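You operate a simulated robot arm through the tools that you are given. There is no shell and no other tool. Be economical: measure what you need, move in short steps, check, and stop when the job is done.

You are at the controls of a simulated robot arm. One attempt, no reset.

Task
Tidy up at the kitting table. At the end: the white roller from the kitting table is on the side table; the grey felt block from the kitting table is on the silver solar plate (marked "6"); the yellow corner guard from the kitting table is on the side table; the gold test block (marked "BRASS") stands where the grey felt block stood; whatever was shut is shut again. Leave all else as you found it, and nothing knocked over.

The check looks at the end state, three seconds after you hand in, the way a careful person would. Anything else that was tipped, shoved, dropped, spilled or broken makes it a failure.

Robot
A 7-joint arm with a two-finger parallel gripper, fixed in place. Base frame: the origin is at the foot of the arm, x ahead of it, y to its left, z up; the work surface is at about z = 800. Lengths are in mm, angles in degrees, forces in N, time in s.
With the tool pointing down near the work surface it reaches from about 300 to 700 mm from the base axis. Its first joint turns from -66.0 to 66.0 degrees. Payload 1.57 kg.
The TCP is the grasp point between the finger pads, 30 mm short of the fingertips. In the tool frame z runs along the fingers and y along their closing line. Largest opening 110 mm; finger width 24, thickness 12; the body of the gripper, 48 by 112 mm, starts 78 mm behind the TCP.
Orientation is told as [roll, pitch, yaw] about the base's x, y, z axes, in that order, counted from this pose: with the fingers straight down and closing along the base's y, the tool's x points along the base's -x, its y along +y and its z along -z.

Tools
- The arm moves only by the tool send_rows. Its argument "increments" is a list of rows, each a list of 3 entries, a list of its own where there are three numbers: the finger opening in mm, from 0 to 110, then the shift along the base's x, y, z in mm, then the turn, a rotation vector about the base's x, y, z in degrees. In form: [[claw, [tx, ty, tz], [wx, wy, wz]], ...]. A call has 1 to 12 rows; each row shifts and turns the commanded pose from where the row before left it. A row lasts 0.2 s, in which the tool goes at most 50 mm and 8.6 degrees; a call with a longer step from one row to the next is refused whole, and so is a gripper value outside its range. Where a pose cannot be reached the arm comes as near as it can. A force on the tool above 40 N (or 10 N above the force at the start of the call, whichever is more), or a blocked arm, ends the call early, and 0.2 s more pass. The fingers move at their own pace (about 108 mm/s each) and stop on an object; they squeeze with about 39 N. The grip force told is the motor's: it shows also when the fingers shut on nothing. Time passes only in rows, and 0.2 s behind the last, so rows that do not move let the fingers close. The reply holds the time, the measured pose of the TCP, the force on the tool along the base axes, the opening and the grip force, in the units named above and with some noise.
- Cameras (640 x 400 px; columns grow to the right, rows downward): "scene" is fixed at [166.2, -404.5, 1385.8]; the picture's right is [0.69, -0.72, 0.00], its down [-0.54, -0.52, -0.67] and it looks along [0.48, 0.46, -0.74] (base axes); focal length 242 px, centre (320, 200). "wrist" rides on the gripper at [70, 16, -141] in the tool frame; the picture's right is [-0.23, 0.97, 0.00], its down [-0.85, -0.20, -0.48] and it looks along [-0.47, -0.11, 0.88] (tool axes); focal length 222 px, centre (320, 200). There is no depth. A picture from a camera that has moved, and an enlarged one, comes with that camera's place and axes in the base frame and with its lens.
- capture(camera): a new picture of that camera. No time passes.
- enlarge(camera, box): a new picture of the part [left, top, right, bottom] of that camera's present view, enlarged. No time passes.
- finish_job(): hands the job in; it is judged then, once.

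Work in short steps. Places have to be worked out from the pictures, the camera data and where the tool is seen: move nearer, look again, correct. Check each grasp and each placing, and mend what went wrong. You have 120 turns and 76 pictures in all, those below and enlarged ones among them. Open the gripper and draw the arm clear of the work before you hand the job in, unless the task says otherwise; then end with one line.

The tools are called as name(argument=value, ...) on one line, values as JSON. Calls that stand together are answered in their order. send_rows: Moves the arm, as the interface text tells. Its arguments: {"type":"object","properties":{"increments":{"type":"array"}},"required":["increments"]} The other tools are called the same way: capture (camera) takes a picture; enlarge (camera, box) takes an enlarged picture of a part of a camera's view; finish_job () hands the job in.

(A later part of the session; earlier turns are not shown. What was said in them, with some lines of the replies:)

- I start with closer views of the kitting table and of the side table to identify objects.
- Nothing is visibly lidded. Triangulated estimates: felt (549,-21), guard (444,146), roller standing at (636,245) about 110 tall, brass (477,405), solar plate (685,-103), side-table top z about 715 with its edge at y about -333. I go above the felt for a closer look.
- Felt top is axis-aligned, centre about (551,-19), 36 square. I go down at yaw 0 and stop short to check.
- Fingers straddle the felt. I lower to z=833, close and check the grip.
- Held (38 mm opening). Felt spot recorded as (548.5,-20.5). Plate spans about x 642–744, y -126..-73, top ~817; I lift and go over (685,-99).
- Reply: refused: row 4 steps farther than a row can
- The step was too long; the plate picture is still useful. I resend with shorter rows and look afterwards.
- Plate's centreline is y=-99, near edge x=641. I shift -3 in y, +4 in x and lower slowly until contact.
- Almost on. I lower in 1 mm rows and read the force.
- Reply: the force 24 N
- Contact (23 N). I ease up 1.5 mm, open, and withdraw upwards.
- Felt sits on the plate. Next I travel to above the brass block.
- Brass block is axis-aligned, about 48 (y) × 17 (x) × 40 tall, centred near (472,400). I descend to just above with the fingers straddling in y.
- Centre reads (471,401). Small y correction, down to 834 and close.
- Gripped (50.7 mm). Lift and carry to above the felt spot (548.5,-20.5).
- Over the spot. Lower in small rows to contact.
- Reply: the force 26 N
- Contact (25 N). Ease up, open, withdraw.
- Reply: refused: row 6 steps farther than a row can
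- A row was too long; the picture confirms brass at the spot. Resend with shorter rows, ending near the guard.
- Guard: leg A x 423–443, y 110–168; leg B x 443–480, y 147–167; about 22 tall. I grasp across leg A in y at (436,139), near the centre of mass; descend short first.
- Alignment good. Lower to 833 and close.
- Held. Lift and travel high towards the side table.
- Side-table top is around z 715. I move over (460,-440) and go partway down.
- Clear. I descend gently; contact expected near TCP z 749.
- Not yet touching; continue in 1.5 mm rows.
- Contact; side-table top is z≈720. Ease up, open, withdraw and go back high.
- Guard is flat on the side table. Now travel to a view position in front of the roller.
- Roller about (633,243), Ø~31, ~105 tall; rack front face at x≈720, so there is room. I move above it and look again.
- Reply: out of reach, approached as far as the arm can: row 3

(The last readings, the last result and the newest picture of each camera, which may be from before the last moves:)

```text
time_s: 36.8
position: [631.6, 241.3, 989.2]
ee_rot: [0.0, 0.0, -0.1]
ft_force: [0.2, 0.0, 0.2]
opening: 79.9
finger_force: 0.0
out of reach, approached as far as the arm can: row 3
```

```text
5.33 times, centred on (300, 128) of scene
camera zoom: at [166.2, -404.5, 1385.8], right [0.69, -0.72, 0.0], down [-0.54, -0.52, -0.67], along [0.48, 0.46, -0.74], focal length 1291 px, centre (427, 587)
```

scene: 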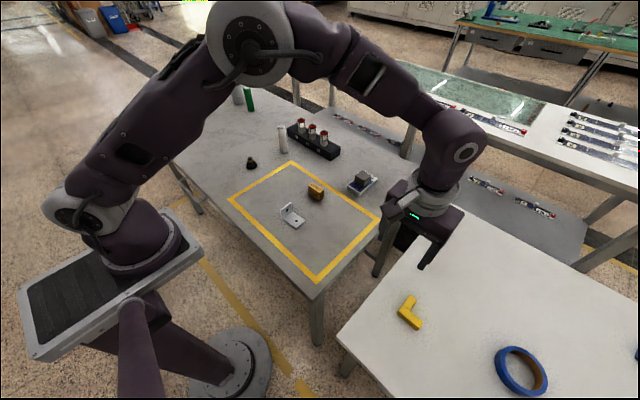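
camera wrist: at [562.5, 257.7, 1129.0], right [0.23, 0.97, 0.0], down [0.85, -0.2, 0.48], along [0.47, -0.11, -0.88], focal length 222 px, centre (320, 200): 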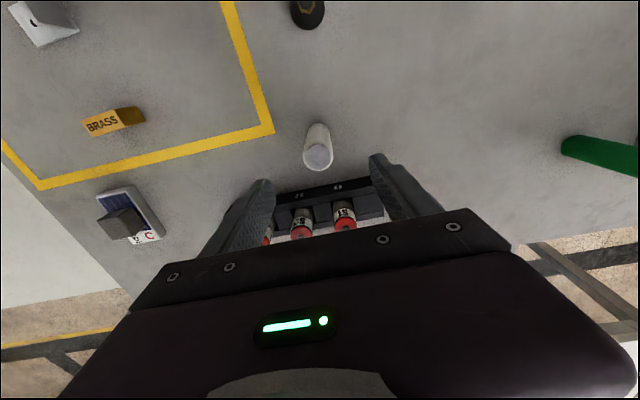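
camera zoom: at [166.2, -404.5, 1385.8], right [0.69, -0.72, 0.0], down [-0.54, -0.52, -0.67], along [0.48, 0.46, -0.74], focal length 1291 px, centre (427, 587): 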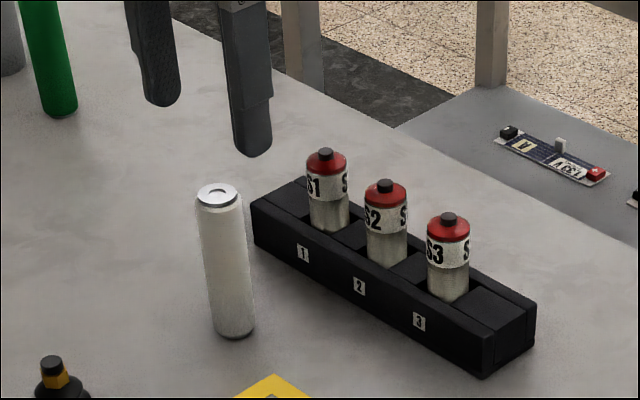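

Wrist view puts the roller at about (632,240), right under the tool. I descend partway, keeping the 80 mm opening, and look.

send_rows(increments=[[80, [0, 0, -40], [0, 0, 0]], [80, [0, 0, -30], [0, 0, 0]], [80, [0, 0, 0], [0, 0, 0]]])

capture(camera="wrist")

enlarge(camera="scene", box=[240, 90, 360, 165])

```text
time_s: 37.6
position: [630.3, 242.1, 916.9]
ee_rot: [0.0, -0.1, 0.0]
ft_force: [-0.1, -0.5, 0.3]
opening: 80.2
finger_force: 0.0
```

```text
32 pictures are left
camera wrist: at [562.8, 257.9, 1058.1], right [0.23, 0.97, 0.0], down [0.85, -0.2, 0.48], along [0.47, -0.11, -0.88], focal length 222 px, centre (320, 200)
```

wrist: 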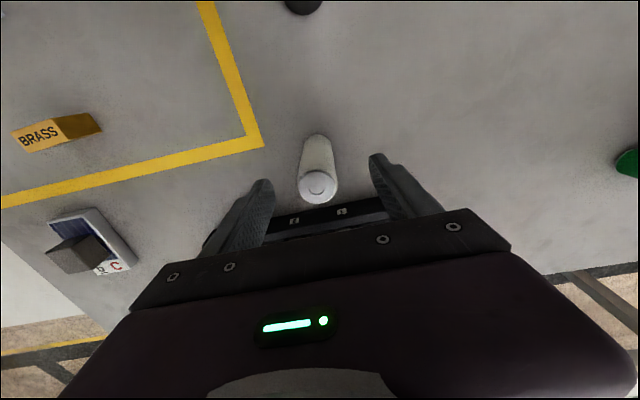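

```text
5.33 times, centred on (300, 128) of scene
camera zoom: at [166.2, -404.5, 1385.8], right [0.69, -0.72, 0.0], down [-0.54, -0.52, -0.67], along [0.48, 0.46, -0.74], focal length 1291 px, centre (427, 587)
```

zoom: 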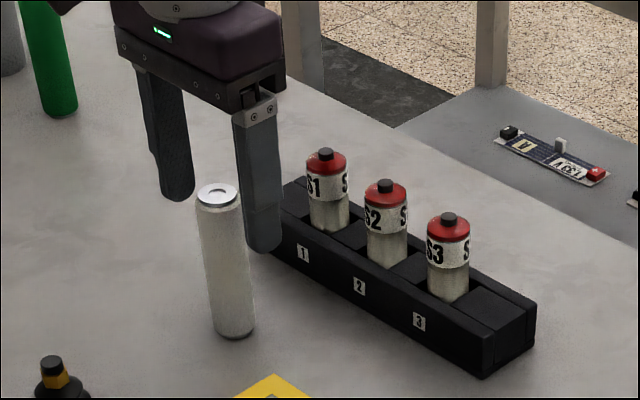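

Roller top: (633,239,904). Correct by (+2,-2), descend to z 858 and close.

send_rows(increments=[[80, [2, -2, -30], [0, 0, 0]], [80, [0, 0, -29], [0, 0, 0]], [80, [0, 0, 0], [0, 0, 0]], [0, [0, 0, 0], [0, 0, 0]], [0, [0, 0, 0], [0, 0, 0]], [0, [0, 0, 0], [0, 0, 0]]])

capture(camera="wrist")

enlarge(camera="scene", box=[240, 90, 360, 165])

```text
time_s: 39.0
position: [635.9, 241.5, 856.6]
ee_rot: [-0.1, 0.0, -0.1]
ft_force: [0.8, 0.0, -0.1]
opening: 31.5
finger_force: 39.2
```

```text
30 pictures are left
camera wrist: at [566.5, 256.6, 998.0], right [0.23, 0.97, 0.0], down [0.86, -0.2, 0.48], along [0.47, -0.11, -0.88], focal length 222 px, centre (320, 200)
```

wrist: 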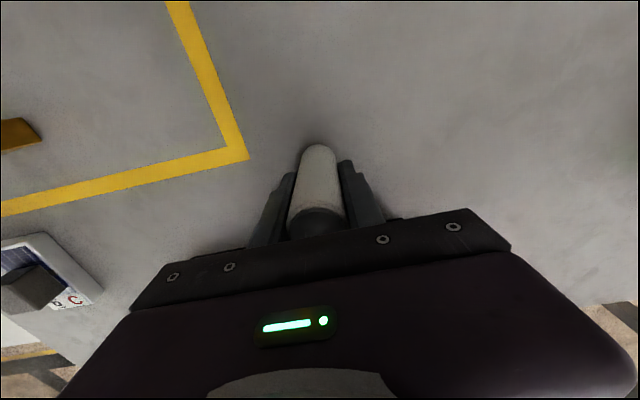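

```text
5.33 times, centred on (300, 128) of scene
camera zoom: at [166.2, -404.5, 1385.8], right [0.69, -0.72, 0.0], down [-0.54, -0.52, -0.67], along [0.48, 0.46, -0.74], focal length 1291 px, centre (427, 587)
```

zoom: 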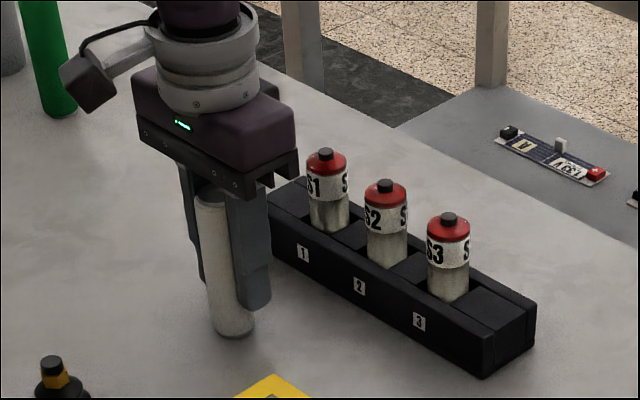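

Held (31.5 mm). Lift 100, pull back in x and travel at height.

send_rows(increments=[[0, [0, 0, 30], [0, 0, 0]], [0, [0, 0, 40], [0, 0, 0]], [0, [0, 0, 35], [0, 0, 0]], [0, [-38, -20, 0], [0, 0, 0]], [0, [-38, -30, 0], [0, 0, 0]], [0, [-35, -30, 0], [0, 0, 0]], [0, [-30, -38, 0], [0, 0, 0]], [0, [-20, -44, 0], [0, 0, 0]], [0, [-10, -46, 0], [0, 0, 0]], [0, [-10, -46, 0], [0, 0, 0]], [0, [-10, -46, 0], [0, 0, 0]], [0, [-10, -46, 0], [0, 0, 0]]])

send_rows(increments=[[0, [-10, -46, 0], [0, 0, 0]], [0, [-10, -46, 0], [0, 0, 0]], [0, [-10, -46, 0], [0, 0, 0]], [0, [-8, -46, 0], [0, 0, 0]], [0, [-5, -46, 0], [0, 0, 0]], [0, [-5, -46, 0], [0, 0, 0]], [0, [0, -40, 0], [0, 0, 0]], [0, [0, -16, 0], [0, 0, 0]], [0, [0, 0, 0], [0, 0, 0]]])

capture(camera="wrist")

capture(camera="scene")

```text
time_s: 41.6
position: [434.1, -106.8, 963.1]
ee_rot: [0.0, -0.1, 0.0]
ft_force: [-0.2, -0.2, -2.3]
opening: 31.5
finger_force: 39.0
```

```text
time_s: 43.6
position: [385.9, -438.2, 961.6]
ee_rot: [0.1, 0.0, 0.0]
ft_force: [0.5, 0.1, -2.2]
opening: 31.4
finger_force: 39.1
```

```text
28 pictures are left
camera wrist: at [317.0, -422.7, 1101.8], right [0.23, 0.97, 0.0], down [0.85, -0.2, 0.48], along [0.47, -0.11, -0.88], focal length 222 px, centre (320, 200)
```

wrist: 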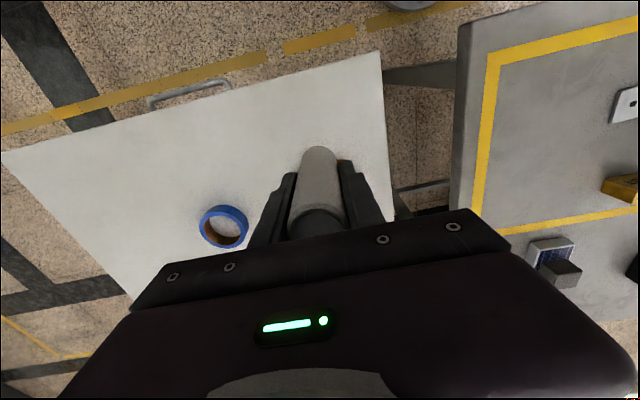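

```text
27 pictures are left
```

scene: 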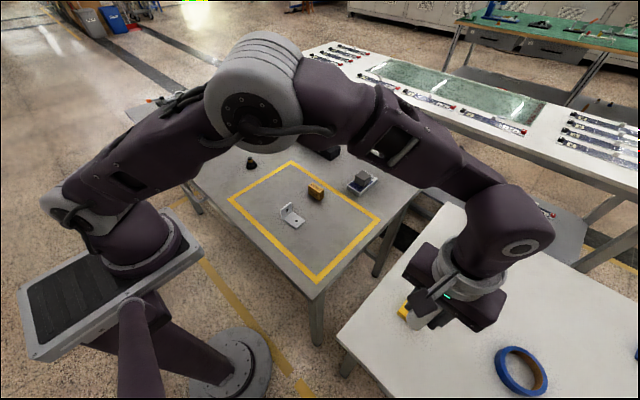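

Roller is held over (386,-438), well clear of guard and tape. Descend to ~788, then gently.

send_rows(increments=[[0, [0, 0, -45], [0, 0, 0]], [0, [0, 0, -45], [0, 0, 0]], [0, [0, 0, -45], [0, 0, 0]], [0, [0, 0, -33], [0, 0, 0]], [0, [0, 0, -8], [0, 0, 0]], [0, [0, 0, -3], [0, 0, 0]], [0, [0, 0, 0], [0, 0, 0]]])

capture(camera="wrist")

```text
time_s: 45.2
position: [387.3, -436.4, 783.6]
ee_rot: [0.1, -0.1, 0.1]
ft_force: [-0.4, 0.7, -1.1]
opening: 31.3
finger_force: 39.4
```

```text
26 pictures are left
camera wrist: at [317.2, -421.2, 924.0], right [0.23, 0.97, 0.0], down [0.85, -0.2, 0.48], along [0.47, -0.11, -0.88], focal length 222 px, centre (320, 200)
```

wrist: 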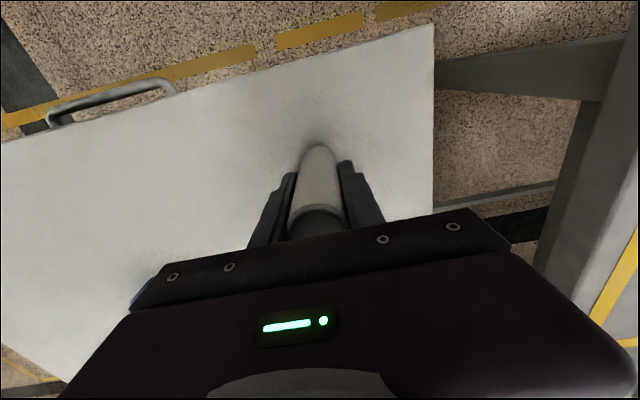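

Near the surface; lower in 1.5 mm rows.

send_rows(increments=[[0, [0, 0, -1.5], [0, 0, 0]], [0, [0, 0, -1.5], [0, 0, 0]], [0, [0, 0, -1.5], [0, 0, 0]], [0, [0, 0, 0], [0, 0, 0]]])

```text
time_s: 46.2
position: [386.2, -437.5, 778.0]
ee_rot: [0.1, 0.0, 0.0]
ft_force: [-0.6, 0.0, -2.5]
opening: 31.6
finger_force: 39.0
```

send_rows(increments=[[0, [0, 0, -1], [0, 0, 0]], [0, [0, 0, -1], [0, 0, 0]], [0, [0, 0, 0], [0, 0, 0]]])

```text
time_s: 47.0
position: [387.0, -437.7, 777.5]
ee_rot: [0.0, -0.1, 0.0]
ft_force: [-2.3, 6.3, 21.7]
opening: 31.3
finger_force: 38.8
```

Contact (22 N). Ease up 1 mm, open and withdraw straight up.

send_rows(increments=[[0, [0, 0, 1], [0, 0, 0]], [45, [0, 0, 0], [0, 0, 0]], [70, [0, 0, 0], [0, 0, 0]], [80, [0, 0, 0], [0, 0, 0]], [80, [0, 0, 30], [0, 0, 0]], [80, [0, 0, 45], [0, 0, 0]], [80, [0, 0, 45], [0, 0, 0]], [80, [0, 0, 45], [0, 0, 0]], [80, [0, 0, 45], [0, 0, 0]], [80, [0, 45, 0], [0, 0, 0]], [80, [0, 45, 0], [0, 0, 0]], [80, [0, 45, 0], [0, 0, 0]]])

send_rows(increments=[[80, [10, 45, 15], [0, 0, 0]], [80, [10, 45, 15], [0, 0, 0]], [80, [10, 45, 15], [0, 0, 0]], [80, [10, 45, 15], [0, 0, 0]], [80, [10, 45, 15], [0, 0, 0]], [80, [10, 45, 15], [0, 0, 0]], [80, [10, 45, 15], [0, 0, 0]], [80, [10, 45, 15], [0, 0, 0]], [80, [0, 0, 0], [0, 0, 0]]])

capture(camera="scene")

capture(camera="wrist")

enlarge(camera="scene", box=[320, 240, 560, 400])

```text
time_s: 49.6
position: [386.2, -303.4, 983.0]
ee_rot: [0.0, -0.1, 0.0]
ft_force: [0.4, 0.2, 0.1]
opening: 79.9
finger_force: 0.1
```

```text
time_s: 51.6
position: [463.5, 56.8, 1106.7]
ee_rot: [0.0, 0.0, -0.1]
ft_force: [0.2, -0.6, 0.2]
opening: 80.2
finger_force: 0.1
```

```text
25 pictures are left
```

scene: 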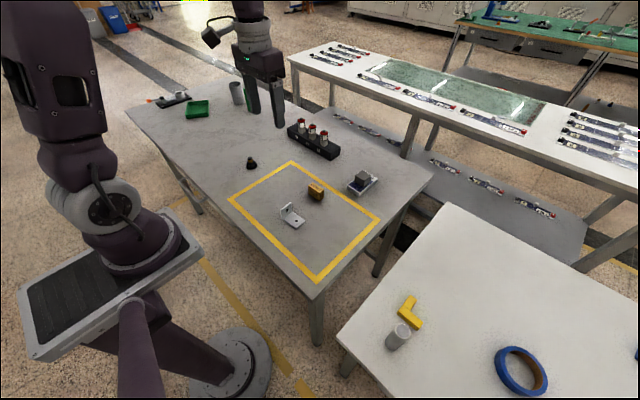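

```text
24 pictures are left
camera wrist: at [395.3, 72.7, 1247.6], right [0.23, 0.97, 0.0], down [0.85, -0.2, 0.48], along [0.47, -0.11, -0.88], focal length 222 px, centre (320, 200)
```

wrist: 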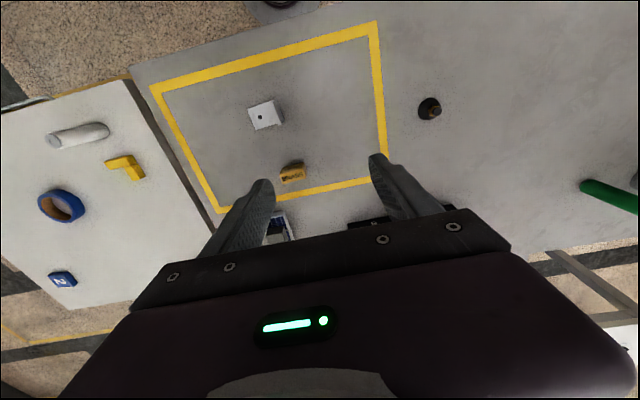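

```text
2.50 times, centred on (440, 320) of scene
camera zoom: at [166.2, -404.5, 1385.8], right [0.69, -0.72, 0.0], down [-0.54, -0.52, -0.67], along [0.48, 0.46, -0.74], focal length 605 px, centre (20, -100)
```

zoom: 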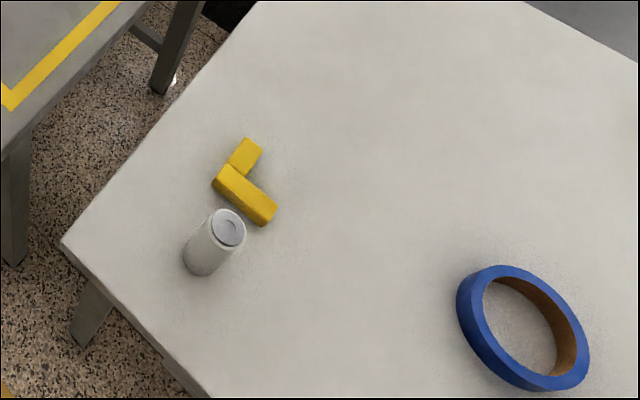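

Roller stands upright and the guard lies flat on the side table. One last close check of the kitting table.

enlarge(camera="scene", box=[200, 110, 400, 235])

```text
3.20 times, centred on (300, 172) of scene
camera zoom: at [166.2, -404.5, 1385.8], right [0.69, -0.72, 0.0], down [-0.54, -0.52, -0.67], along [0.48, 0.46, -0.74], focal length 775 px, centre (384, 288)
```

zoom: 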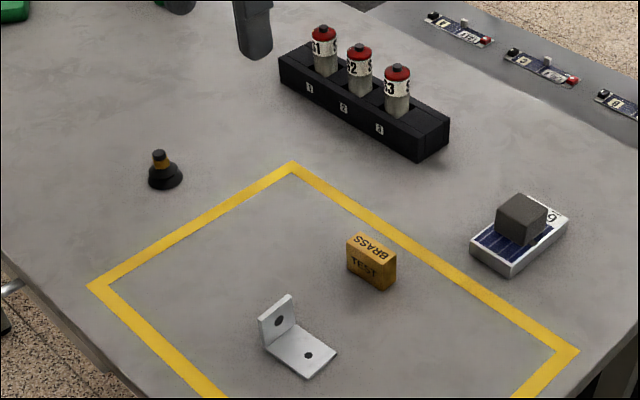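

All goals are met, other items are unmoved, and the arm is clear with the gripper open. Handing in.

finish_job()

```text
The job is handed in.
```

The job is handed in: the white roller stands and the yellow corner guard lies on the side table, the grey felt block is on solar plate "6", and the brass block stands where the felt block was. Nothing was opened, and nothing else looked moved in the last pictures.
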